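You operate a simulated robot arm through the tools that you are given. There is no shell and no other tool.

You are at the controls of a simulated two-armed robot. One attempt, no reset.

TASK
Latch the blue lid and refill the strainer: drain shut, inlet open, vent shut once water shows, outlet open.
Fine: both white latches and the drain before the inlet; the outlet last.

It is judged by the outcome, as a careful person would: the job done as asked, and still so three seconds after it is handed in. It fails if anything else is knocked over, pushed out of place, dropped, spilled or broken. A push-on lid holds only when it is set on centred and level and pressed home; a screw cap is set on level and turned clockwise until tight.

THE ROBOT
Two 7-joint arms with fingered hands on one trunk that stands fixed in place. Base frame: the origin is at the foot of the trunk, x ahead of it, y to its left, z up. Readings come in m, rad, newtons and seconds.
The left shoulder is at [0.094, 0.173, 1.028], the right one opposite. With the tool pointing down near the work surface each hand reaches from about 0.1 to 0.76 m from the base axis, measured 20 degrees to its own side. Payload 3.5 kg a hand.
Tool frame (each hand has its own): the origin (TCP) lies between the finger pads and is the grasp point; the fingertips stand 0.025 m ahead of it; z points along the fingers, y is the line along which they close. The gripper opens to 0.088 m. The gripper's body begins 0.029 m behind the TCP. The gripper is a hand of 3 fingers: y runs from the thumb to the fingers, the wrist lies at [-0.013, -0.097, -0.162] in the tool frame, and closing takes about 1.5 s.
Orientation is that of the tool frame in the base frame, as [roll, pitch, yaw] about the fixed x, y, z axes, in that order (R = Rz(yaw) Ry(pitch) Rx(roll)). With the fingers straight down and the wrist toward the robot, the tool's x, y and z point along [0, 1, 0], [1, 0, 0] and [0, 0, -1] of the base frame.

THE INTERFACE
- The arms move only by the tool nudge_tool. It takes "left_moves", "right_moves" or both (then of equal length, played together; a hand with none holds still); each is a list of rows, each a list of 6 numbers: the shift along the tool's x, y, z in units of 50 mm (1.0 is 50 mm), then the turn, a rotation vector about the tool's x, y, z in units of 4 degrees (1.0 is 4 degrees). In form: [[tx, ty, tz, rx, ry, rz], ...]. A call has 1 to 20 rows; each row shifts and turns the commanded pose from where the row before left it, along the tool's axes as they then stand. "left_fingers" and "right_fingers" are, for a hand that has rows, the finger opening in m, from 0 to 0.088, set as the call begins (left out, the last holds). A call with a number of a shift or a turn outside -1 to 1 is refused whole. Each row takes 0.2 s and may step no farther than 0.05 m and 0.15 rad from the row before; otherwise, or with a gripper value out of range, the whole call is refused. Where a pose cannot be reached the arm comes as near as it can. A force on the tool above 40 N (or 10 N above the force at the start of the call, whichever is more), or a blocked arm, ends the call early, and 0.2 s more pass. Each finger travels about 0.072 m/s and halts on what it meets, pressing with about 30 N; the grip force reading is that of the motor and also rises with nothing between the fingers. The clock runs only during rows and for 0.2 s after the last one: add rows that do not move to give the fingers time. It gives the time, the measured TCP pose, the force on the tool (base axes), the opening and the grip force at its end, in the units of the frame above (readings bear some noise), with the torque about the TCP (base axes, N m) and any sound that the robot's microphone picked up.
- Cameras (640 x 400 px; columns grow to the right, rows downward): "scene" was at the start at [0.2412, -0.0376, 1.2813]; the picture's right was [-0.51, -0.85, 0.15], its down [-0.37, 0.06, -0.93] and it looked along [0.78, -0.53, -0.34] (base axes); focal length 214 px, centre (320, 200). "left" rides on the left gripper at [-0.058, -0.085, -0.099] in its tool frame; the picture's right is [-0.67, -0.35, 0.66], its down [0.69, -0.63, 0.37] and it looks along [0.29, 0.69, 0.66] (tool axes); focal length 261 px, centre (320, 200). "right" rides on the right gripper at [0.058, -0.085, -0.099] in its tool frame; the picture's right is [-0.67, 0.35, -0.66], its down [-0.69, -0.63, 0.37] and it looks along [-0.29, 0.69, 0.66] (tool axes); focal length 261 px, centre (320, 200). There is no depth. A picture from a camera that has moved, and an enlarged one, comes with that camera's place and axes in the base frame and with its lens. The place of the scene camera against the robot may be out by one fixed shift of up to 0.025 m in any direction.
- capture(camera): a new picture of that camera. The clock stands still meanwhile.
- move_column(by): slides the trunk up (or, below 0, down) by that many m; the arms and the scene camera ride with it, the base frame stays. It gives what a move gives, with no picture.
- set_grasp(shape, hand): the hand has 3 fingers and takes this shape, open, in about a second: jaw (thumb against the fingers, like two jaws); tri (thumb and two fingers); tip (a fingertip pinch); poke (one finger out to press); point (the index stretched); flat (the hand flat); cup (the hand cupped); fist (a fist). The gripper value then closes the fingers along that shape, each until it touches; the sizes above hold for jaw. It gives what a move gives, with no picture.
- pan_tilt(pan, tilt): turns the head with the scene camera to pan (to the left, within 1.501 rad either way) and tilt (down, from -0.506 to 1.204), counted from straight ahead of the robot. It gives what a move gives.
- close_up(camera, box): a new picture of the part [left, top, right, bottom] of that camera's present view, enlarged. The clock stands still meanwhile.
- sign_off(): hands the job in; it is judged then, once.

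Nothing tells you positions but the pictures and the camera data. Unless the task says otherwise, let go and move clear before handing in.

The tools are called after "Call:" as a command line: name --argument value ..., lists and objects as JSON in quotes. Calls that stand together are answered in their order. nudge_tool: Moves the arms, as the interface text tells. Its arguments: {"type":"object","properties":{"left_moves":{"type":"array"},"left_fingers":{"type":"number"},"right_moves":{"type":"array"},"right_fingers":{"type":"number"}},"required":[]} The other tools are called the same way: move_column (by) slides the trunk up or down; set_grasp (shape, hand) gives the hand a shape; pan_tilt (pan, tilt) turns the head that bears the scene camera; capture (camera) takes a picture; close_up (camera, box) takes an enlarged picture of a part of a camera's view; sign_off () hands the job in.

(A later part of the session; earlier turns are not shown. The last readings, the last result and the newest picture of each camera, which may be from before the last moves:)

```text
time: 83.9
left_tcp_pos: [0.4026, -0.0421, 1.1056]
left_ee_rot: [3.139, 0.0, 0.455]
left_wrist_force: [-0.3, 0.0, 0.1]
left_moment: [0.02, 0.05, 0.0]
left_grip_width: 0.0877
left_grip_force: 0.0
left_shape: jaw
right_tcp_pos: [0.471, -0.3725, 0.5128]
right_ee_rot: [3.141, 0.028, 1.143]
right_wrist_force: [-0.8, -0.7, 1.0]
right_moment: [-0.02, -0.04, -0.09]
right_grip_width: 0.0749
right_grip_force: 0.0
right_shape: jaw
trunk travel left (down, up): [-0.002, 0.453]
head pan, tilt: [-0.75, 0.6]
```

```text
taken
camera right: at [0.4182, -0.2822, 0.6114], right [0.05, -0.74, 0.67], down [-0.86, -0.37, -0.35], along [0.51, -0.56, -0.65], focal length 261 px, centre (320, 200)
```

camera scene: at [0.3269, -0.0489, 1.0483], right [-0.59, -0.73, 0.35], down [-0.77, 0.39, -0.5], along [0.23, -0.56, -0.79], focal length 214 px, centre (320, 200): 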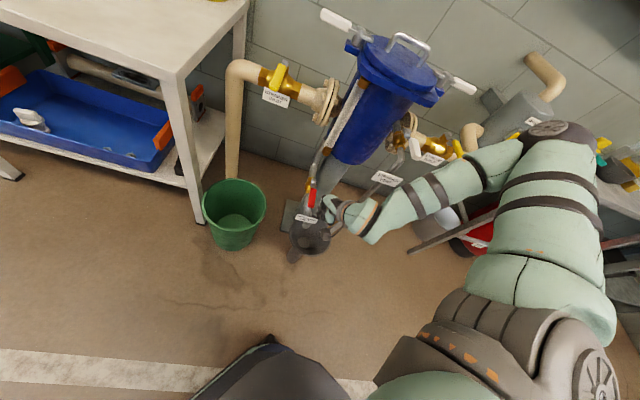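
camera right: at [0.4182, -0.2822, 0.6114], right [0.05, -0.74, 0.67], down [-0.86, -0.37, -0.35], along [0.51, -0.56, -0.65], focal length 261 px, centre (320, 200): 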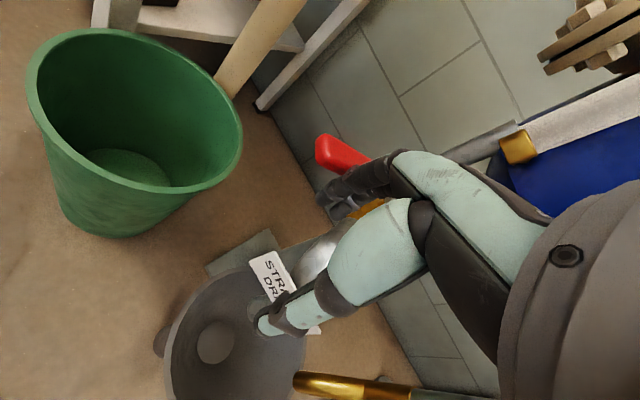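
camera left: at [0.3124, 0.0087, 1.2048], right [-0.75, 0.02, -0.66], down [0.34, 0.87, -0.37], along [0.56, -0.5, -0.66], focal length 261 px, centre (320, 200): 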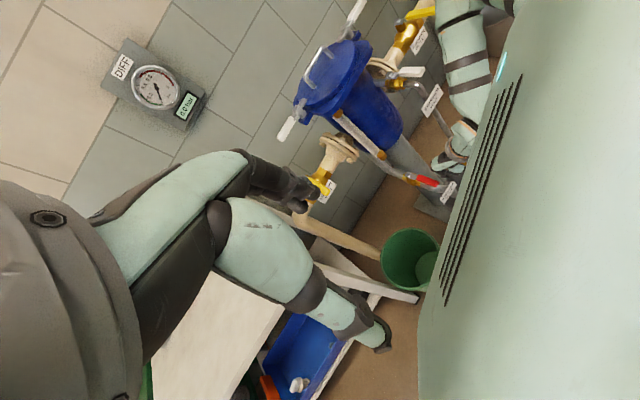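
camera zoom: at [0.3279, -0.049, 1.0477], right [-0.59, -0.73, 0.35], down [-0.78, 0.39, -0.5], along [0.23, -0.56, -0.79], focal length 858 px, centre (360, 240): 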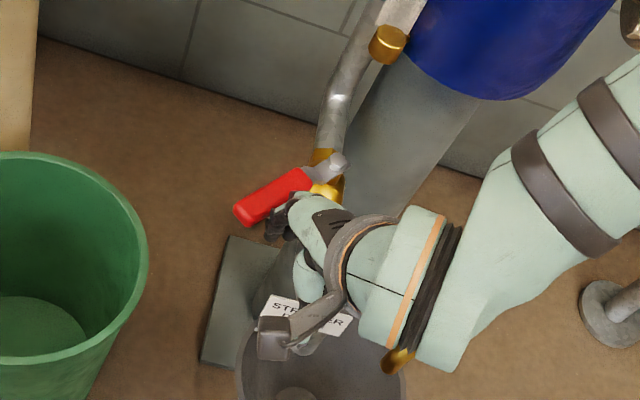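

The lever is past halfway. Continuing the arc toward the closed stop.

Call:
nudge_tool --right_moves '[[0.097, 0.084, -0.01, 0, 0, 0], [0.071, 0.111, -0.01, 0, 0, 0], [0.071, 0.111, 0, 0, 0, 0], [0.071, 0.111, 0, 0, 0, 0], [0.071, 0.111, 0, 0, 0, 0], [0.031, 0.118, 0, 0, 0, 0], [0.031, 0.118, 0, 0, 0, 0], [0.031, 0.118, 0, 0, 0, 0]]'

Call:
close_up --camera "scene" --box '[260, 140, 360, 240]'

Call:
close_up --camera "left" --box '[340, 60, 480, 220]'

```text
time: 85.7
left_tcp_pos: [0.4031, -0.0413, 1.1055]
left_ee_rot: [3.14, 0.001, 0.456]
left_wrist_force: [-0.3, 0.0, 0.0]
left_moment: [0.0, 0.03, -0.01]
left_grip_width: 0.0879
left_grip_force: 0.1
left_shape: jaw
right_tcp_pos: [0.5179, -0.3704, 0.5143]
right_ee_rot: [3.141, 0.028, 1.143]
right_wrist_force: [-1.5, 1.1, 0.1]
right_moment: [-0.03, -0.01, -0.01]
right_grip_width: 0.0744
right_grip_force: 0.1
right_shape: jaw
trunk travel left (down, up): [-0.002, 0.453]
head pan, tilt: [-0.75, 0.6]
```

```text
4.00 times, centred on (310, 190) of scene
camera zoom: at [0.328, -0.0489, 1.0476], right [-0.59, -0.73, 0.35], down [-0.78, 0.39, -0.5], along [0.23, -0.56, -0.79], focal length 858 px, centre (360, 240)
```

zoom: 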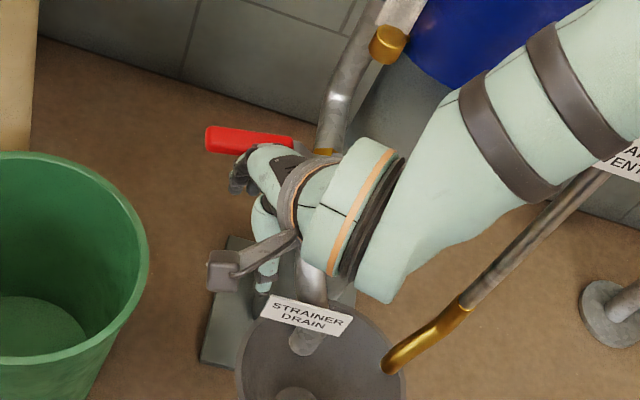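

```text
2.50 times, centred on (410, 140) of left
camera zoom: at [0.3142, 0.0093, 1.2039], right [-0.75, 0.02, -0.66], down [0.34, 0.87, -0.37], along [0.56, -0.5, -0.66], focal length 652 px, centre (95, 350)
```

zoom: 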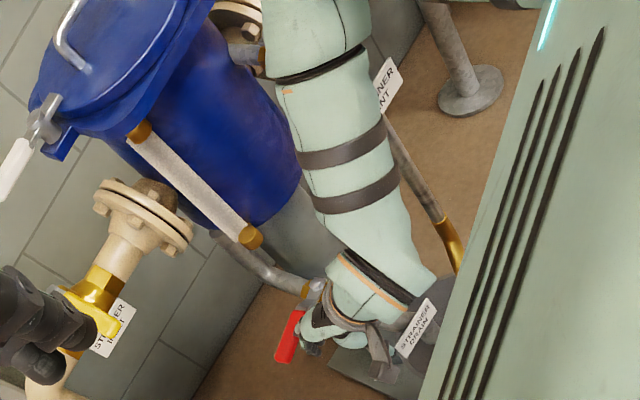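

About two thirds closed, force still tiny and no trunk shift. Continuing.

Call:
nudge_tool --right_moves '[[0.031, 0.118, 0, 0, 0, 0], [0.015, 0.12, 0, 0, 0, 0], [0.003, 0.124, 0, 0, 0, 0], [0.003, 0.124, 0, 0, 0, 0]]'

Call:
close_up --camera "scene" --box '[260, 80, 420, 240]'

Call:
close_up --camera "left" --box '[340, 20, 480, 220]'

```text
time: 86.7
left_tcp_pos: [0.3998, -0.0411, 1.1052]
left_ee_rot: [3.138, 0.0, 0.455]
left_wrist_force: [0.6, 0.6, -0.4]
left_moment: [-0.01, 0.03, -0.02]
left_grip_width: 0.0876
left_grip_force: 0.0
left_shape: jaw
right_tcp_pos: [0.5389, -0.3766, 0.5147]
right_ee_rot: [3.14, 0.029, 1.142]
right_wrist_force: [-17.4, 8.7, 4.4]
right_moment: [-0.26, -0.38, -0.15]
right_grip_width: 0.0697
right_grip_force: 0.0
right_shape: jaw
trunk travel left (down, up): [-0.002, 0.453]
head pan, tilt: [-0.75, 0.6]
```

```text
2.50 times, centred on (340, 160) of scene
camera zoom: at [0.3259, -0.0479, 1.0485], right [-0.59, -0.73, 0.35], down [-0.77, 0.39, -0.5], along [0.23, -0.56, -0.79], focal length 536 px, centre (270, 300)
```

zoom: 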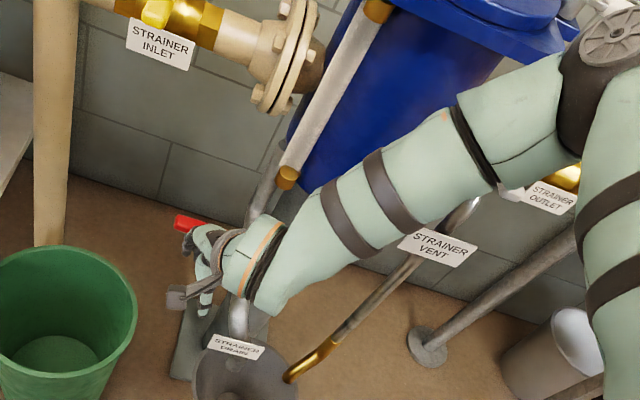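

```text
2.00 times, centred on (410, 120) of left
camera zoom: at [0.3118, 0.0104, 1.2047], right [-0.75, 0.02, -0.66], down [0.34, 0.87, -0.37], along [0.56, -0.5, -0.66], focal length 521 px, centre (140, 360)
```

zoom: 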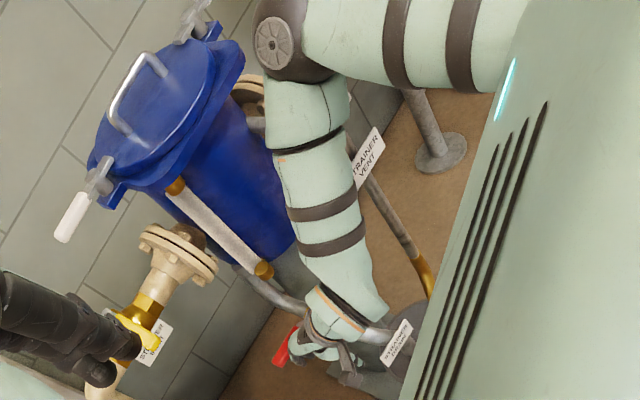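

A firm 19 N has built up; I need to see whether the lever is at its closed stop. I'll back off slightly and look.

Call:
nudge_tool --right_moves '[[0, -0.3, 0, 0, 0, 0], [0, -0.5, -0.3, 0, 0, 0], [0, -0.5, -0.6, 0, 0, 0], [0, 0, 0, 0, 0, 0]]'

Call:
close_up --camera "scene" --box '[260, 130, 380, 240]'

Call:
close_up --camera "left" --box '[380, 130, 460, 220]'

Call:
capture --camera "right"

```text
time: 87.7
left_tcp_pos: [0.4043, -0.0411, 1.1047]
left_ee_rot: [-3.141, 0.0, 0.455]
left_wrist_force: [1.2, -0.3, 0.3]
left_moment: [-0.01, -0.01, 0.0]
left_grip_width: 0.0876
left_grip_force: 0.0
left_shape: jaw
right_tcp_pos: [0.4815, -0.345, 0.5577]
right_ee_rot: [-3.141, 0.029, 1.143]
right_wrist_force: [1.1, -0.3, -0.3]
right_moment: [-0.01, -0.03, -0.03]
right_grip_width: 0.0749
right_grip_force: 0.0
right_shape: jaw
trunk travel left (down, up): [-0.002, 0.453]
head pan, tilt: [-0.75, 0.6]
```

```text
3.64 times, centred on (320, 185) of scene
camera zoom: at [0.3286, -0.0491, 1.0474], right [-0.59, -0.73, 0.35], down [-0.78, 0.39, -0.5], along [0.23, -0.56, -0.79], focal length 780 px, centre (320, 254)
```

zoom: 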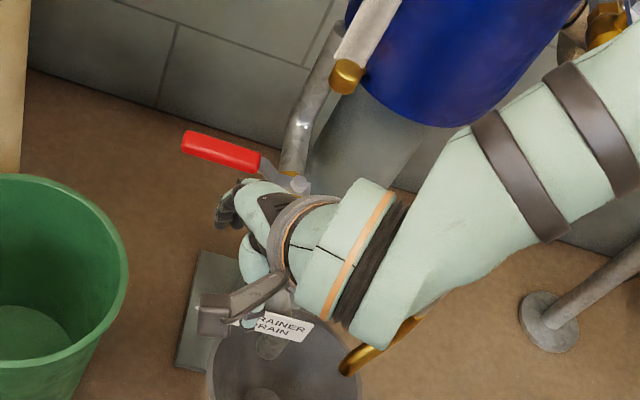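

```text
4.44 times, centred on (420, 175) of left
camera zoom: at [0.3148, 0.0091, 1.2037], right [-0.76, 0.02, -0.66], down [0.34, 0.87, -0.37], along [0.56, -0.5, -0.66], focal length 1158 px, centre (-124, 311)
```

zoom: 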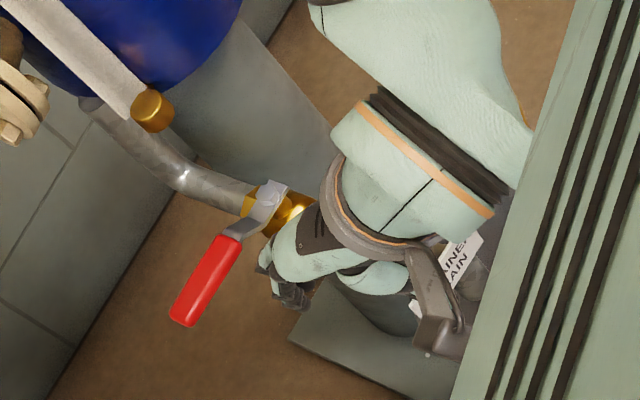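

```text
taken
camera right: at [0.4298, -0.2562, 0.6555], right [0.05, -0.74, 0.67], down [-0.86, -0.37, -0.35], along [0.51, -0.56, -0.65], focal length 261 px, centre (320, 200)
```

right: 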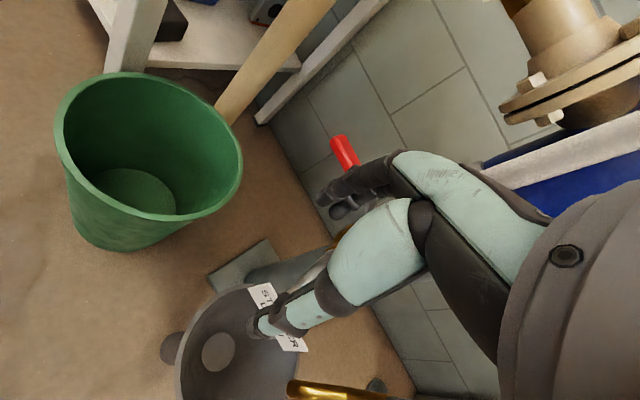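

The red lever now lies across the pipe, pointing left, and stopped firmly: the drain is shut. I'll raise the hand and the column to work on the inlet.

Call:
nudge_tool --right_moves '[[0, -0.3, -0.5, 0, 0, 0], [0, -0.3, -0.6, 0, 0, 0], [0, -0.2, -0.7, 0, 0, 0], [0, 0, -0.8, 0, 0, 0]]'

Call:
move_column --by 0.08

Call:
capture --camera "scene"

Call:
capture --camera "left"

Call:
capture --camera "right"

```text
time: 88.7
left_tcp_pos: [0.4016, -0.0416, 1.1055]
left_ee_rot: [3.14, 0.0, 0.457]
left_wrist_force: [-0.3, 0.1, -0.3]
left_moment: [0.01, -0.02, 0.01]
left_grip_width: 0.0877
left_grip_force: 0.1
left_shape: jaw
right_tcp_pos: [0.4606, -0.3323, 0.6617]
right_ee_rot: [-3.14, 0.03, 1.144]
right_wrist_force: [1.0, -0.2, 0.0]
right_moment: [0.01, 0.01, -0.03]
right_grip_width: 0.0749
right_grip_force: 0.1
right_shape: jaw
right hand out of reach, approached as far as the arm can: row 3, 4
trunk travel left (down, up): [-0.002, 0.453]
head pan, tilt: [-0.75, 0.6]
```

```text
time: 89.8
left_tcp_pos: [0.4032, -0.0424, 1.1841]
left_ee_rot: [-3.139, 0.002, 0.455]
left_wrist_force: [-0.1, 0.5, -0.4]
left_moment: [0.01, -0.01, 0.01]
left_grip_width: 0.0876
left_grip_force: 0.0
left_shape: jaw
right_tcp_pos: [0.4617, -0.3348, 0.7395]
right_ee_rot: [-3.141, 0.029, 1.14]
right_wrist_force: [-0.3, -0.1, -0.2]
right_moment: [-0.02, 0.01, -0.05]
right_grip_width: 0.0752
right_grip_force: 0.0
right_shape: jaw
trunk travel left (down, up): [-0.082, 0.373]
head pan, tilt: [-0.75, 0.6]
```

```text
taken
camera scene: at [0.2539, -0.049, 1.1781], right [-0.64, -0.73, 0.24], down [-0.68, 0.39, -0.62], along [0.36, -0.56, -0.74], focal length 214 px, centre (320, 200)
```

scene: 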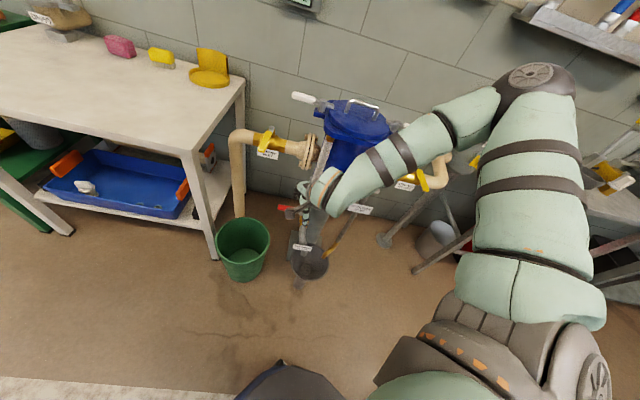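

```text
taken
camera left: at [0.3159, 0.0091, 1.2831], right [-0.76, 0.02, -0.65], down [0.34, 0.87, -0.37], along [0.56, -0.5, -0.66], focal length 261 px, centre (320, 200)
```

left: 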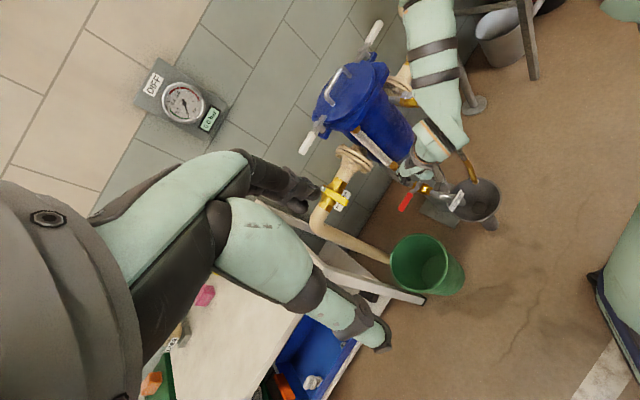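

```text
taken
camera right: at [0.4107, -0.2446, 0.8381], right [0.05, -0.74, 0.67], down [-0.86, -0.37, -0.34], along [0.5, -0.57, -0.65], focal length 261 px, centre (320, 200)
```

right: 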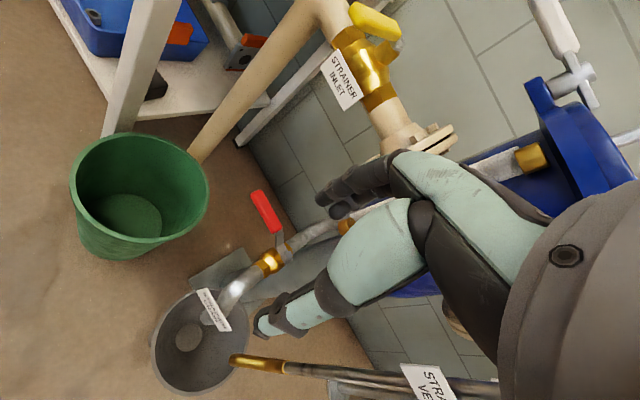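

The wrist view shows the red lever square across its pipe. I'll verify that closely and check the inlet valve and its surroundings.

Call:
close_up --camera "right" --box '[180, 170, 340, 320]'

Call:
close_up --camera "right" --box '[200, 0, 480, 175]'

Call:
close_up --camera "left" --box '[280, 80, 460, 250]'

Call:
close_up --camera "scene" --box '[200, 70, 360, 220]'

```text
2.67 times, centred on (260, 245) of right
camera zoom: at [0.4107, -0.2446, 0.8381], right [0.05, -0.74, 0.67], down [-0.86, -0.37, -0.34], along [0.5, -0.57, -0.65], focal length 695 px, centre (480, 80)
```

zoom: 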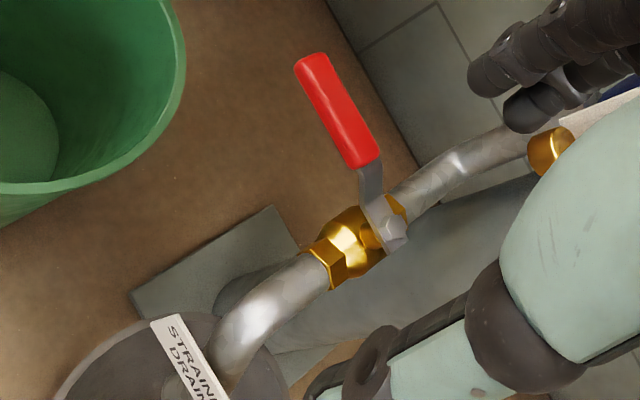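

```text
2.29 times, centred on (340, 88) of right
camera zoom: at [0.4107, -0.2446, 0.8381], right [0.05, -0.74, 0.67], down [-0.86, -0.37, -0.34], along [0.5, -0.57, -0.65], focal length 596 px, centre (274, 457)
```

zoom: 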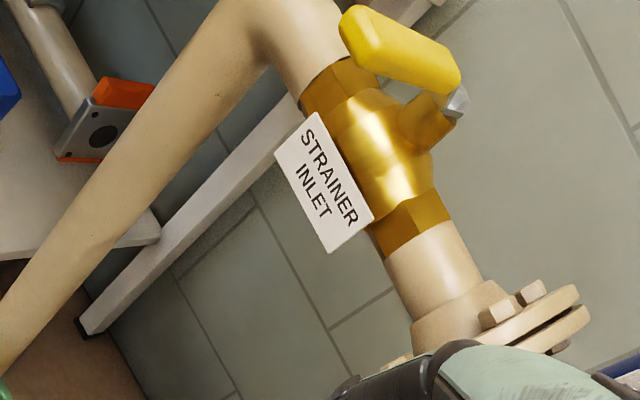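

```text
2.35 times, centred on (370, 165) of left
camera zoom: at [0.3159, 0.0091, 1.2831], right [-0.76, 0.02, -0.65], down [0.34, 0.87, -0.37], along [0.56, -0.5, -0.66], focal length 613 px, centre (202, 282)
```

zoom: 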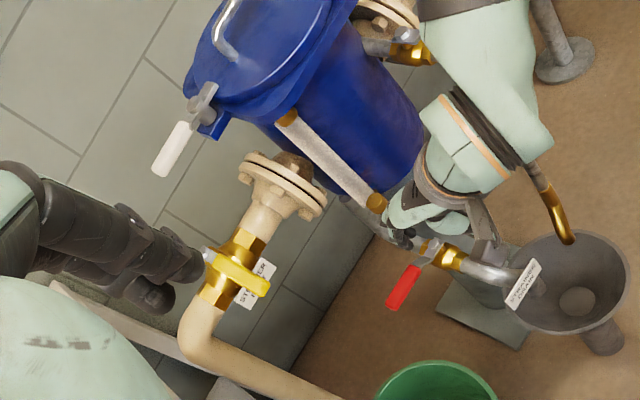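

```text
2.67 times, centred on (280, 145) of scene
camera zoom: at [0.2539, -0.049, 1.1781], right [-0.64, -0.73, 0.24], down [-0.68, 0.39, -0.62], along [0.36, -0.56, -0.74], focal length 572 px, centre (427, 347)
```

zoom: 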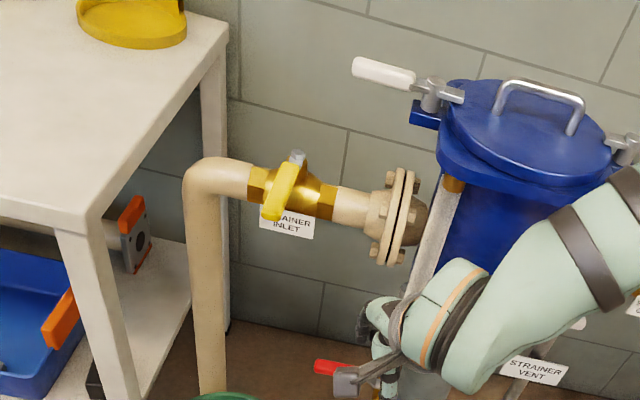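

The drain is square across its pipe. The inlet lever points straight out (shut), tip near (0.667, -0.337, 0.764). I'll close the fingers, rise, and move to the left side of that lever.

Call:
nudge_tool --right_moves '[[0, 0, -0.7, 0, 0, 0], [0, 0, -0.7, 0, 0, 0], [0, 0, -0.7, 0, 0, 0], [0.2, 0.4, 0, 0, 0, 0], [0.4, 0.6, 0, 0, 0, 0]]' --right_fingers 0

Call:
nudge_tool --right_moves '[[0.5, 0.6, 0, 0, 0, 0], [0.5, 0.6, 0, 0, 0, 0], [0.5, 0.6, 0, 0, 0, 0], [0.5, 0.6, 0, 0, 0, 0]]'

Call:
capture --camera "right"

Call:
capture --camera "scene"

```text
time: 91.0
left_tcp_pos: [0.4047, -0.0411, 1.1841]
left_ee_rot: [3.139, 0.002, 0.455]
left_wrist_force: [0.0, -1.0, -0.7]
left_moment: [0.05, 0.02, 0.02]
left_grip_width: 0.0876
left_grip_force: 0.0
left_shape: jaw
right_tcp_pos: [0.5195, -0.3263, 0.8447]
right_ee_rot: [-3.141, 0.029, 1.141]
right_wrist_force: [-0.7, 0.4, -0.2]
right_moment: [0.03, 0.0, -0.01]
right_grip_width: 0.0
right_grip_force: 29.9
right_shape: jaw
trunk travel left (down, up): [-0.082, 0.373]
head pan, tilt: [-0.75, 0.6]
```

```text
time: 92.0
left_tcp_pos: [0.4036, -0.0434, 1.1852]
left_ee_rot: [-3.141, 0.002, 0.456]
left_wrist_force: [1.1, 1.0, 0.3]
left_moment: [0.02, 0.01, 0.0]
left_grip_width: 0.0874
left_grip_force: 0.1
left_shape: jaw
right_tcp_pos: [0.661, -0.2894, 0.8396]
right_ee_rot: [-3.139, 0.029, 1.139]
right_wrist_force: [0.0, -0.1, 0.3]
right_moment: [0.0, 0.01, 0.03]
right_grip_width: 0.0
right_grip_force: 30.2
right_shape: jaw
right hand out of reach, approached as far as the arm can: row 4
trunk travel left (down, up): [-0.082, 0.373]
head pan, tilt: [-0.75, 0.6]
```

```text
taken
camera right: at [0.6096, -0.1997, 0.9383], right [0.05, -0.74, 0.68], down [-0.86, -0.37, -0.34], along [0.5, -0.57, -0.65], focal length 261 px, centre (320, 200)
```

right: 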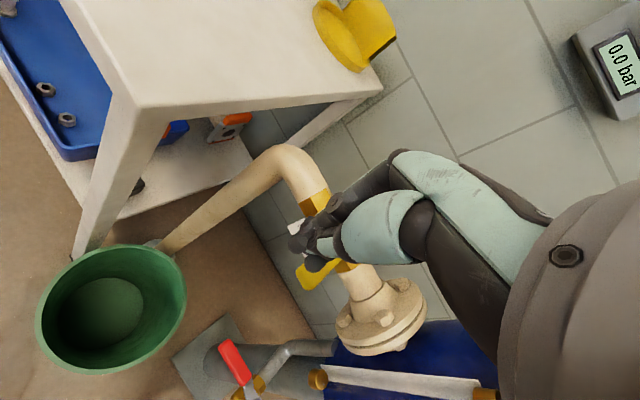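

```text
taken
camera scene: at [0.254, -0.0498, 1.1781], right [-0.64, -0.73, 0.24], down [-0.68, 0.39, -0.62], along [0.36, -0.56, -0.74], focal length 214 px, centre (320, 200)
```

scene: 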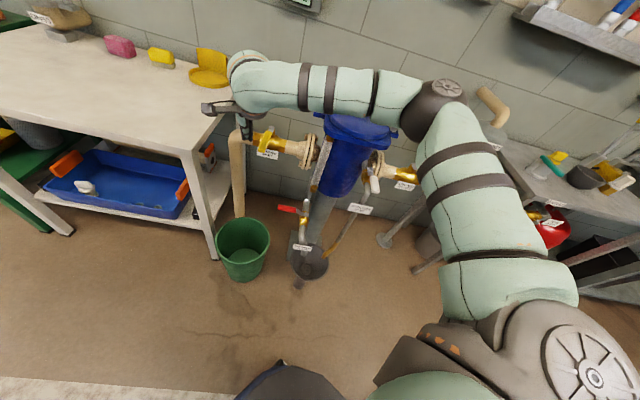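

The arm is near a limit at this yaw. I'll turn the hand back toward 1.5 rad, which suits this side, and try to move a little further forward-left.

Call:
nudge_tool --right_moves '[[0, 0, 0, 0, 0, -1], [0, 0, 0, 0, 0, -1], [0, 0, 0, 0, 0, -1], [0, 0, 0, 0, 0, -1], [0, 0, 0, 0, 0, -1], [0, 0, 0, 0, 0, 0]]'

Call:
nudge_tool --right_moves '[[-0.1, 0.4, 0, 0, 0, 0], [-0.1, 0.4, 0, 0, 0, 0]]'

Call:
capture --camera "right"

```text
time: 93.4
left_tcp_pos: [0.403, -0.042, 1.1851]
left_ee_rot: [3.14, 0.0, 0.455]
left_wrist_force: [0.5, 0.7, 0.0]
left_moment: [0.0, -0.06, 0.0]
left_grip_width: 0.0878
left_grip_force: 0.1
left_shape: jaw
right_tcp_pos: [0.6622, -0.2872, 0.8436]
right_ee_rot: [-3.132, 0.027, 1.493]
right_wrist_force: [0.3, -0.1, 0.5]
right_moment: [-0.02, -0.02, 0.01]
right_grip_width: 0.0
right_grip_force: 30.0
right_shape: jaw
trunk travel left (down, up): [-0.082, 0.373]
head pan, tilt: [-0.75, 0.6]
```

```text
time: 94.0
left_tcp_pos: [0.404, -0.0425, 1.1858]
left_ee_rot: [-3.142, 0.0, 0.455]
left_wrist_force: [0.4, -0.1, 0.9]
left_moment: [-0.02, -0.05, 0.0]
left_grip_width: 0.0876
left_grip_force: 0.0
left_shape: jaw
right_tcp_pos: [0.6932, -0.3053, 0.8426]
right_ee_rot: [-3.133, 0.026, 1.495]
right_wrist_force: [0.4, -0.7, 0.3]
right_moment: [0.01, -0.03, -0.01]
right_grip_width: 0.0
right_grip_force: 30.1
right_shape: jaw
right hand out of reach, approached as far as the arm can: row 2
trunk travel left (down, up): [-0.082, 0.373]
head pan, tilt: [-0.75, 0.6]
```

```text
taken
camera right: at [0.6147, -0.2397, 0.9427], right [0.3, -0.68, 0.67], down [-0.69, -0.64, -0.34], along [0.66, -0.35, -0.66], focal length 261 px, centre (320, 200)
```

right: 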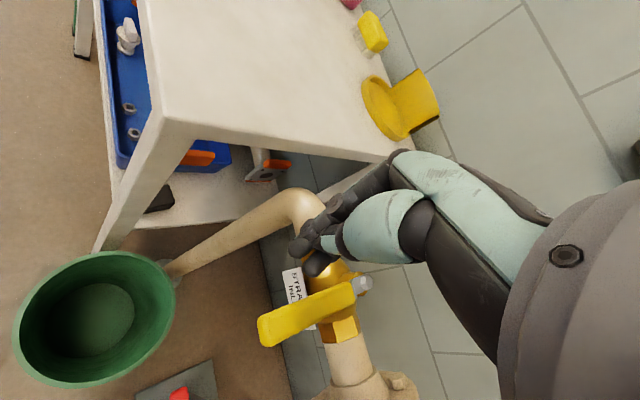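

The fingertips are left of the yellow lever with about 1 cm gap. Lowering the column 7 cm brings them to lever height and leans the shoulder forward for more reach.

Call:
move_column --by -0.07

Call:
capture --camera "right"

Call:
capture --camera "scene"

Call:
close_up --camera "left" --box '[260, 60, 460, 240]'

```text
time: 95.1
left_tcp_pos: [0.4013, -0.0415, 1.1167]
left_ee_rot: [3.14, -0.001, 0.455]
left_wrist_force: [0.6, 0.2, 0.6]
left_moment: [0.01, -0.03, 0.04]
left_grip_width: 0.0878
left_grip_force: 0.2
left_shape: jaw
right_tcp_pos: [0.693, -0.3045, 0.7769]
right_ee_rot: [-3.133, 0.026, 1.489]
right_wrist_force: [0.4, -0.1, 1.4]
right_moment: [0.0, -0.02, -0.01]
right_grip_width: 0.0
right_grip_force: 29.7
right_shape: jaw
trunk travel left (down, up): [-0.012, 0.443]
head pan, tilt: [-0.75, 0.6]
```

```text
taken
camera right: at [0.6137, -0.2378, 0.8763], right [0.3, -0.68, 0.67], down [-0.69, -0.64, -0.34], along [0.66, -0.36, -0.66], focal length 261 px, centre (320, 200)
```

right: 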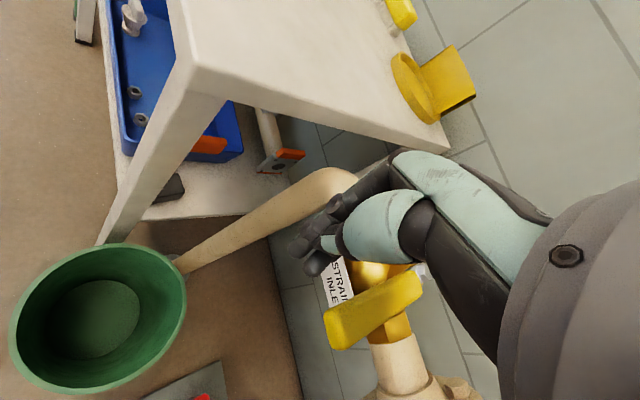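

```text
taken
camera scene: at [0.3171, -0.0488, 1.0656], right [-0.6, -0.73, 0.33], down [-0.76, 0.39, -0.52], along [0.25, -0.56, -0.79], focal length 214 px, centre (320, 200)
```

scene: 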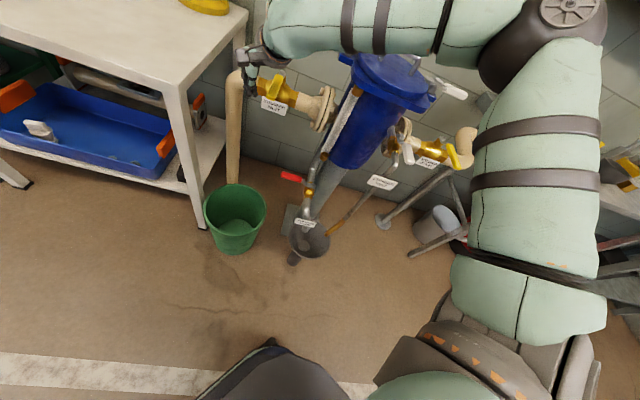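

```text
2.22 times, centred on (360, 150) of left
camera zoom: at [0.3122, 0.0096, 1.215], right [-0.75, 0.02, -0.66], down [0.34, 0.87, -0.37], along [0.56, -0.5, -0.66], focal length 579 px, centre (231, 311)
```

zoom: 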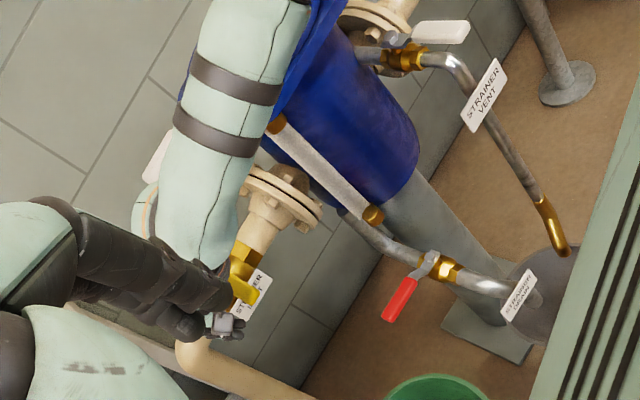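

At lever height now. I'll ease forward and push the inlet lever gently to the right (counter-clockwise should open it).

Call:
nudge_tool --right_moves '[[-0.1, 0.115, 0.06, 0, 0, 0], [-0.1, 0.115, 0.06, 0, 0, 0], [-0.0915, -0.078, 0, 0, 0, 0], [-0.0915, -0.078, 0, 0, 0, 0], [-0.0915, -0.078, 0, 0, 0, 0]]'

Call:
capture --camera "right"

Call:
close_up --camera "scene" --box '[220, 50, 340, 130]'

```text
time: 96.3
left_tcp_pos: [0.4019, -0.0422, 1.1145]
left_ee_rot: [3.141, -0.001, 0.454]
left_wrist_force: [-0.4, -0.4, -0.2]
left_moment: [-0.02, 0.03, 0.0]
left_grip_width: 0.0879
left_grip_force: 0.0
left_shape: jaw
right_tcp_pos: [0.6912, -0.3269, 0.77]
right_ee_rot: [-3.13, 0.026, 1.493]
right_wrist_force: [-0.1, -0.3, 0.3]
right_moment: [-0.01, -0.01, -0.01]
right_grip_width: 0.0
right_grip_force: 30.0
right_shape: jaw
trunk travel left (down, up): [-0.012, 0.443]
head pan, tilt: [-0.75, 0.6]
```

```text
taken
camera right: at [0.6127, -0.2624, 0.8693], right [0.3, -0.68, 0.67], down [-0.69, -0.64, -0.34], along [0.66, -0.36, -0.66], focal length 261 px, centre (320, 200)
```

right: 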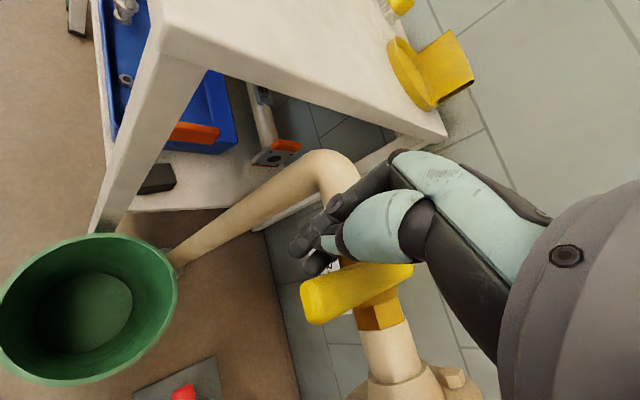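

```text
5.00 times, centred on (280, 90) of scene
camera zoom: at [0.3184, -0.0491, 1.0648], right [-0.6, -0.73, 0.33], down [-0.76, 0.39, -0.52], along [0.25, -0.56, -0.79], focal length 1072 px, centre (520, 750)
```

zoom: 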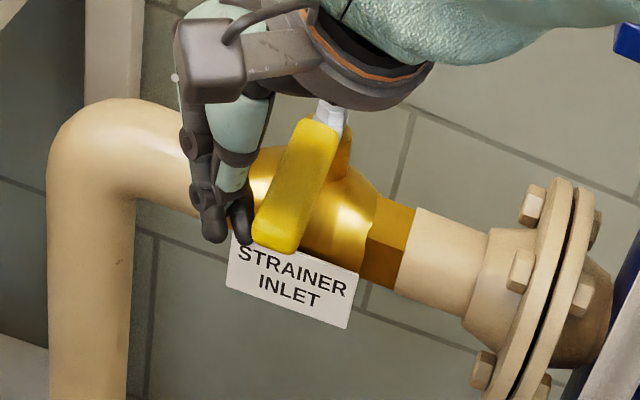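

The fingertips sit right beside the lever tip. Latches home, drain shut, vent open, so I can open the inlet. Pushing on.

Call:
nudge_tool --right_moves '[[-0.0915, -0.078, 0, 0, 0, 0], [-0.0915, -0.078, 0, 0, 0, 0], [-0.0915, -0.078, 0, 0, 0, 0], [-0.0915, -0.078, 0, 0, 0, 0]]'

Call:
close_up --camera "scene" --box '[220, 50, 340, 130]'

```text
time: 97.3
left_tcp_pos: [0.4063, -0.04, 1.1126]
left_ee_rot: [3.14, 0.006, 0.451]
left_wrist_force: [0.0, 1.0, -0.1]
left_moment: [0.02, 0.02, -0.01]
left_grip_width: 0.0875
left_grip_force: 0.0
left_shape: jaw
right_tcp_pos: [0.6796, -0.3347, 0.7718]
right_ee_rot: [-3.135, 0.016, 1.498]
right_wrist_force: [25.8, 32.3, -8.4]
right_moment: [0.3, -0.13, 0.34]
right_grip_width: 0.0
right_grip_force: 30.2
right_shape: jaw
trunk travel left (down, up): [-0.012, 0.443]
head pan, tilt: [-0.75, 0.6]
stopped in row 4 (right hand): the force on the tool passed its limit at 43 N (the readings are from after the stop); the commanded pose is now the measured one
```

```text
5.00 times, centred on (280, 90) of scene
camera zoom: at [0.323, -0.0456, 1.0633], right [-0.59, -0.73, 0.34], down [-0.77, 0.38, -0.52], along [0.25, -0.56, -0.79], focal length 1072 px, centre (520, 750)
```

zoom: 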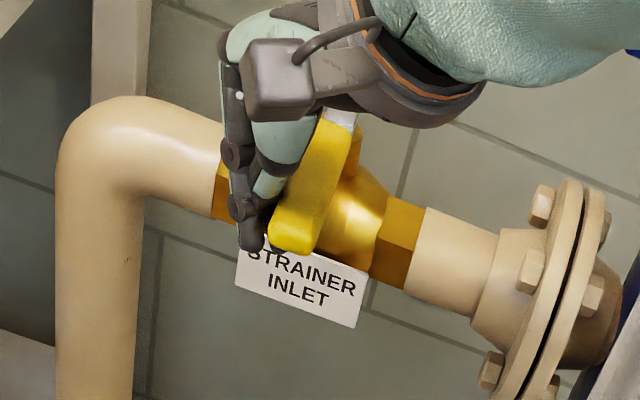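

Blocked at 43 N without moving, so right is the inlet's shut stop; it opens to the left. I'll release, come out in front of the tip and go around to its right side.

Call:
nudge_tool --right_moves '[[0.183, 0.155, 0, 0, 0, 0], [0.325, -0.38, 0, 0, 0, 0], [0.325, -0.38, 0, 0, 0, 0], [-0.3, -0.45, -0.1, 0, 0, 0], [-0.57, -0.485, 0, 0, 0, 0], [-0.57, -0.485, 0, 0, 0, 0]]'

Call:
capture --camera "right"

Call:
close_up --camera "scene" --box '[200, 30, 400, 155]'

```text
time: 98.7
left_tcp_pos: [0.4023, -0.0439, 1.1156]
left_ee_rot: [-3.139, 0.0, 0.453]
left_wrist_force: [1.2, -0.4, -0.4]
left_moment: [-0.01, -0.02, -0.02]
left_grip_width: 0.0878
left_grip_force: 0.2
left_shape: jaw
right_tcp_pos: [0.5726, -0.3651, 0.7773]
right_ee_rot: [-3.139, 0.019, 1.493]
right_wrist_force: [0.4, -0.5, 0.1]
right_moment: [0.02, 0.01, 0.01]
right_grip_width: 0.0001
right_grip_force: 29.8
right_shape: jaw
trunk travel left (down, up): [-0.012, 0.443]
head pan, tilt: [-0.75, 0.6]
```

```text
taken
camera right: at [0.4931, -0.2998, 0.8773], right [0.3, -0.68, 0.67], down [-0.68, -0.64, -0.35], along [0.67, -0.35, -0.66], focal length 261 px, centre (320, 200)
```

right: 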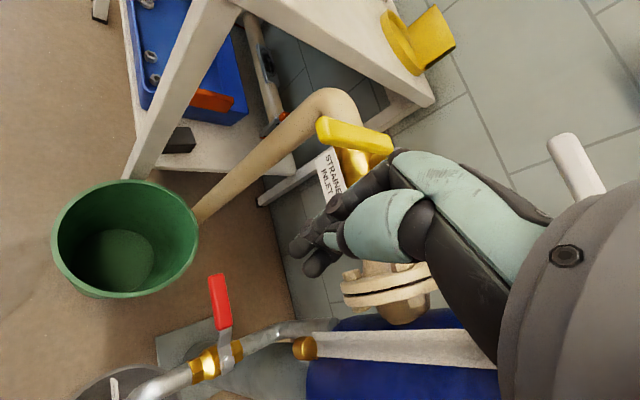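

```text
3.20 times, centred on (300, 92) of scene
camera zoom: at [0.3179, -0.0497, 1.065], right [-0.6, -0.73, 0.33], down [-0.76, 0.39, -0.52], along [0.25, -0.56, -0.79], focal length 686 px, centre (384, 544)
```

zoom: 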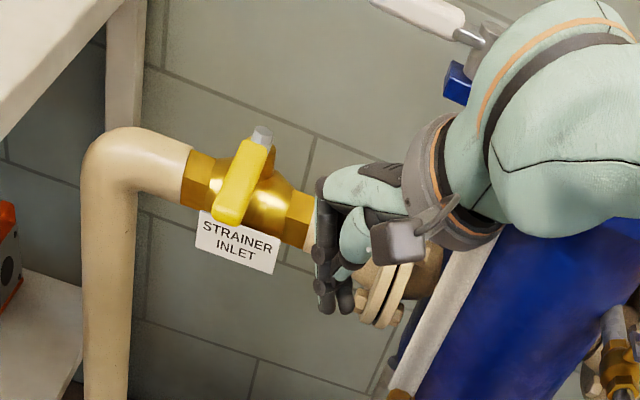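

Now on the right of the lever. I'll open the fingers a bit so they act as a paddle, and come up against the lever's right side.

Call:
nudge_tool --right_moves '[[0, 0, 0, 0, 0, 0], [0, 0, 0.06, 0, 0, 0], [-0.06, 0.3, 0.06, 0, 0, 0], [-0.06, 0.3, 0, 0, 0, 0], [-0.06, 0.3, 0, 0, 0, 0]]' --right_fingers 0.06

Call:
capture --camera "right"

Call:
close_up --camera "scene" --box '[200, 30, 400, 155]'

```text
time: 99.9
left_tcp_pos: [0.4026, -0.0415, 1.1151]
left_ee_rot: [3.141, 0.001, 0.454]
left_wrist_force: [0.3, 1.0, 0.4]
left_moment: [-0.02, 0.0, 0.0]
left_grip_width: 0.0877
left_grip_force: 0.1
left_shape: jaw
right_tcp_pos: [0.6171, -0.3762, 0.7708]
right_ee_rot: [-3.135, 0.02, 1.493]
right_wrist_force: [-0.6, -0.8, -0.5]
right_moment: [0.02, -0.01, 0.0]
right_grip_width: 0.0599
right_grip_force: 0.1
right_shape: jaw
trunk travel left (down, up): [-0.012, 0.443]
head pan, tilt: [-0.75, 0.6]
```

```text
taken
camera right: at [0.5382, -0.3114, 0.8706], right [0.3, -0.68, 0.67], down [-0.68, -0.64, -0.35], along [0.67, -0.35, -0.66], focal length 261 px, centre (320, 200)
```

right: 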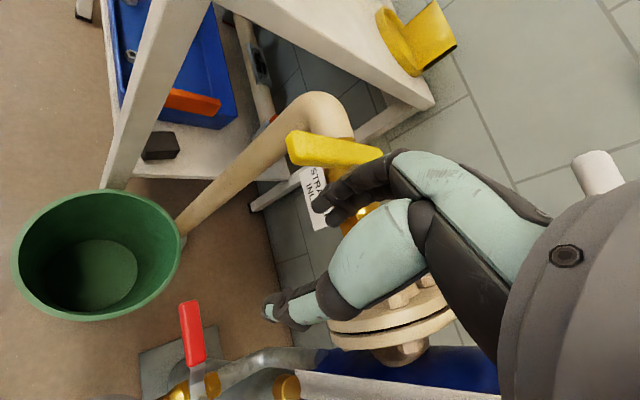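

```text
3.20 times, centred on (300, 92) of scene
camera zoom: at [0.3188, -0.049, 1.0647], right [-0.59, -0.73, 0.33], down [-0.76, 0.39, -0.52], along [0.25, -0.56, -0.79], focal length 686 px, centre (384, 544)
```

zoom: 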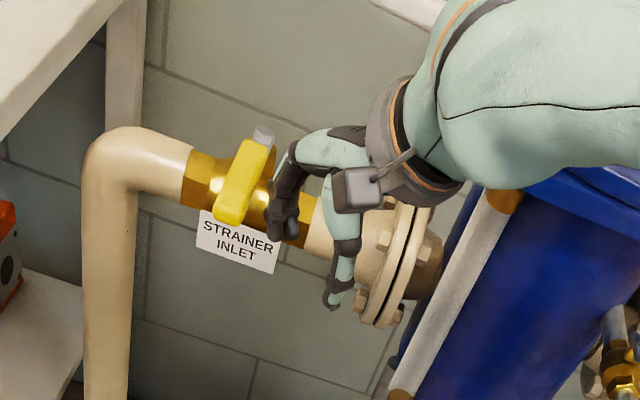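

The fingers are against the right side of the yellow lever. Pushing gently left to test.

Call:
nudge_tool --right_moves '[[0.089, 0.087, 0, 0, 0, 0], [0.089, 0.087, 0, 0, 0, 0], [0.089, 0.087, 0, 0, 0, 0], [0.089, 0.087, 0, 0, 0, 0]]'

Call:
close_up --camera "scene" --box '[200, 30, 400, 155]'

```text
time: 100.9
left_tcp_pos: [0.4017, -0.0432, 1.1155]
left_ee_rot: [3.14, 0.001, 0.455]
left_wrist_force: [-0.6, -1.0, -0.5]
left_moment: [0.03, 0.01, -0.01]
left_grip_width: 0.0876
left_grip_force: 0.0
left_shape: jaw
right_tcp_pos: [0.6361, -0.3582, 0.7714]
right_ee_rot: [-3.136, 0.019, 1.495]
right_wrist_force: [-0.9, -0.4, -0.8]
right_moment: [0.0, 0.02, -0.05]
right_grip_width: 0.0599
right_grip_force: 0.0
right_shape: jaw
trunk travel left (down, up): [-0.012, 0.443]
head pan, tilt: [-0.75, 0.6]
```

```text
3.20 times, centred on (300, 92) of scene
camera zoom: at [0.3184, -0.049, 1.0648], right [-0.6, -0.73, 0.33], down [-0.76, 0.39, -0.52], along [0.25, -0.56, -0.79], focal length 686 px, centre (384, 544)
```

zoom: 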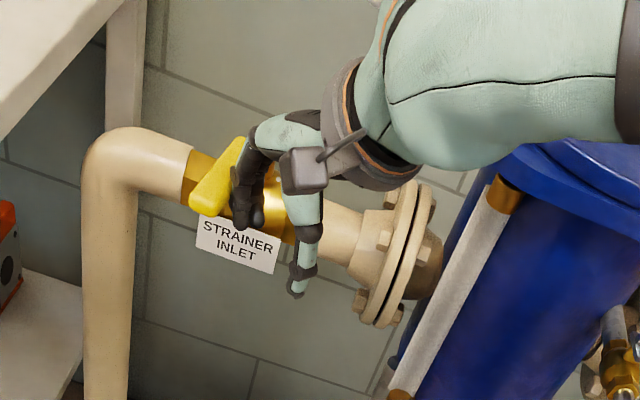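

It moves easily to the left: the inlet is opening. Continuing the arc.

Call:
nudge_tool --right_moves '[[0.065, 0.115, 0, 0, 0, 0], [0.065, 0.115, 0, 0, 0, 0], [0.065, 0.115, 0, 0, 0, 0], [0.065, 0.115, 0, 0, 0, 0], [0.065, 0.115, 0, 0, 0, 0], [0.065, 0.115, 0, 0, 0, 0], [-0.006, 0.131, 0, 0, 0, 0], [-0.006, 0.131, 0, 0, 0, 0], [-0.006, 0.131, 0, 0, 0, 0]]'

Call:
close_up --camera "scene" --box '[200, 30, 400, 155]'

Call:
capture --camera "right"

Call:
close_up --camera "left" --box '[260, 40, 460, 240]'

```text
time: 102.9
left_tcp_pos: [0.4017, -0.0422, 1.1147]
left_ee_rot: [3.141, 0.0, 0.454]
left_wrist_force: [-0.3, 0.0, -0.1]
left_moment: [-0.03, -0.01, -0.02]
left_grip_width: 0.0875
left_grip_force: 0.1
left_shape: jaw
right_tcp_pos: [0.6914, -0.345, 0.7714]
right_ee_rot: [-3.135, 0.02, 1.494]
right_wrist_force: [-1.8, 0.3, 1.0]
right_moment: [0.03, -0.04, 0.06]
right_grip_width: 0.0591
right_grip_force: 0.0
right_shape: jaw
trunk travel left (down, up): [-0.012, 0.443]
head pan, tilt: [-0.75, 0.6]
```

```text
3.20 times, centred on (300, 92) of scene
camera zoom: at [0.3182, -0.0489, 1.0649], right [-0.6, -0.73, 0.33], down [-0.76, 0.39, -0.52], along [0.25, -0.56, -0.79], focal length 686 px, centre (384, 544)
```

zoom: 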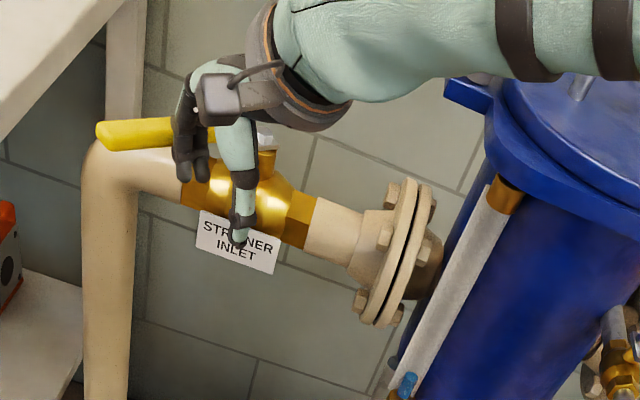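

```text
taken
camera right: at [0.6122, -0.2798, 0.871], right [0.3, -0.68, 0.67], down [-0.68, -0.64, -0.35], along [0.67, -0.35, -0.66], focal length 261 px, centre (320, 200)
```

right: 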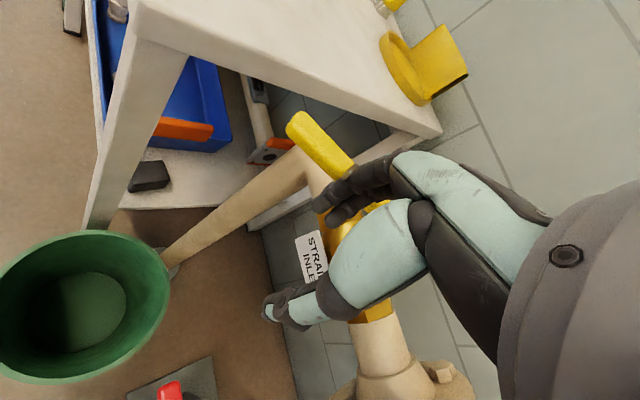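

```text
2.00 times, centred on (360, 140) of left
camera zoom: at [0.3137, 0.0085, 1.214], right [-0.75, 0.02, -0.66], down [0.34, 0.87, -0.37], along [0.56, -0.5, -0.66], focal length 521 px, centre (240, 320)
```

zoom: 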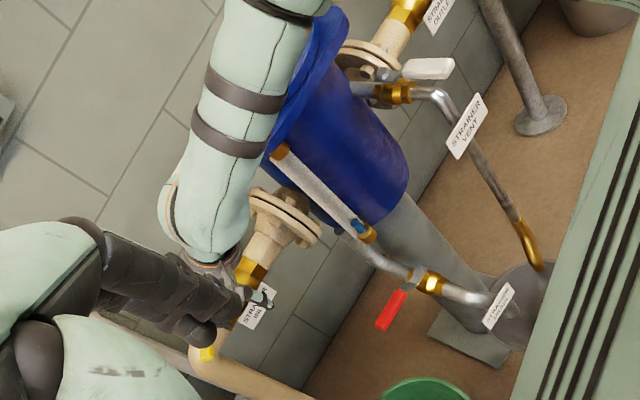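

Blue water is already showing at the bottom of the sight glass, so the inlet is flowing. I'll finish the lever to its stop.

Call:
nudge_tool --right_moves '[[-0.036, 0.13, 0, 0, 0, 0], [-0.036, 0.13, 0, 0, 0, 0], [-0.036, 0.12, 0, 0, 0, 0], [-0.036, 0.1, 0, 0, 0, 0], [-0.036, 0.1, 0, 0, 0, 0], [-0.036, 0.1, 0, 0, 0, 0]]'

Call:
close_up --camera "scene" --box '[200, 30, 400, 155]'

Call:
capture --camera "right"

```text
time: 104.3
left_tcp_pos: [0.4031, -0.0426, 1.1156]
left_ee_rot: [3.139, 0.001, 0.454]
left_wrist_force: [-0.8, 0.4, 0.5]
left_moment: [0.0, -0.02, -0.01]
left_grip_width: 0.0876
left_grip_force: 0.1
left_shape: jaw
right_tcp_pos: [0.7255, -0.3591, 0.7713]
right_ee_rot: [-3.136, 0.019, 1.495]
right_wrist_force: [-1.0, 1.9, -0.1]
right_moment: [-0.05, 0.0, 0.05]
right_grip_width: 0.0592
right_grip_force: 0.0
right_shape: jaw
trunk travel left (down, up): [-0.012, 0.443]
head pan, tilt: [-0.75, 0.6]
```

```text
3.20 times, centred on (300, 92) of scene
camera zoom: at [0.3181, -0.0487, 1.065], right [-0.6, -0.73, 0.33], down [-0.76, 0.39, -0.52], along [0.25, -0.56, -0.79], focal length 686 px, centre (384, 544)
```

zoom: 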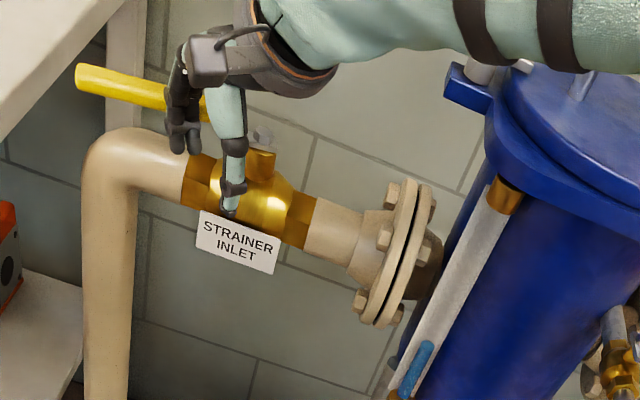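

```text
taken
camera right: at [0.6459, -0.2933, 0.8704], right [0.3, -0.68, 0.67], down [-0.68, -0.64, -0.35], along [0.67, -0.35, -0.66], focal length 261 px, centre (320, 200)
```

right: 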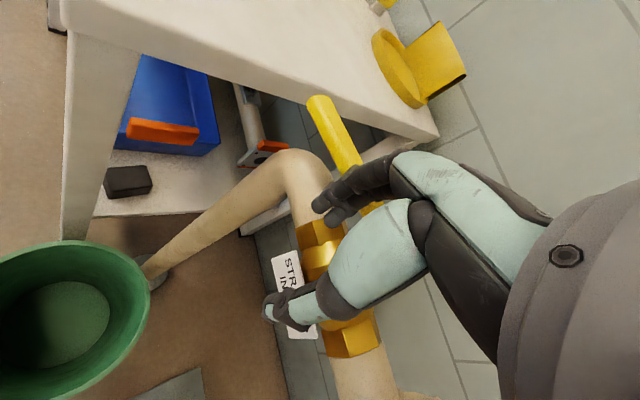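

Call:
nudge_tool --right_moves '[[-0.03, 0.09, 0, 0, 0, 0], [-0.03, 0.09, 0, 0, 0, 0], [-0.03, 0.09, 0, 0, 0, 0], [-0.03, 0.08, 0, 0, 0, 0]]'

Call:
close_up --camera "scene" --box '[200, 30, 400, 155]'

```text
time: 105.3
left_tcp_pos: [0.3996, -0.0414, 1.1147]
left_ee_rot: [3.139, -0.001, 0.453]
left_wrist_force: [0.0, 0.1, 0.2]
left_moment: [0.02, -0.01, -0.02]
left_grip_width: 0.0878
left_grip_force: 0.1
left_shape: jaw
right_tcp_pos: [0.7424, -0.3652, 0.7712]
right_ee_rot: [-3.136, 0.021, 1.495]
right_wrist_force: [-4.7, 3.1, -0.2]
right_moment: [-0.06, -0.04, 0.07]
right_grip_width: 0.0586
right_grip_force: 0.1
right_shape: jaw
trunk travel left (down, up): [-0.012, 0.443]
head pan, tilt: [-0.75, 0.6]
```

```text
3.20 times, centred on (300, 92) of scene
camera zoom: at [0.3177, -0.0485, 1.0651], right [-0.6, -0.73, 0.33], down [-0.76, 0.39, -0.52], along [0.25, -0.56, -0.79], focal length 686 px, centre (384, 544)
```

zoom: 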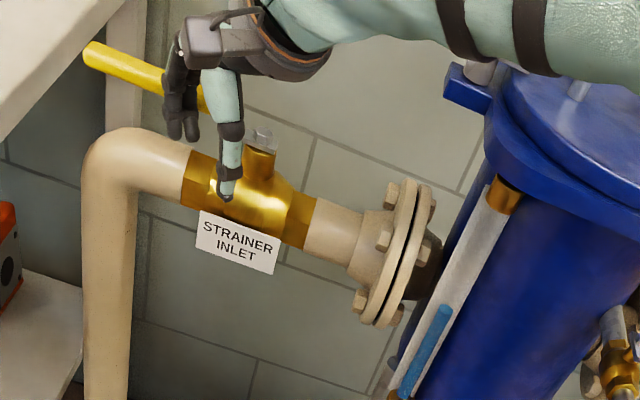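

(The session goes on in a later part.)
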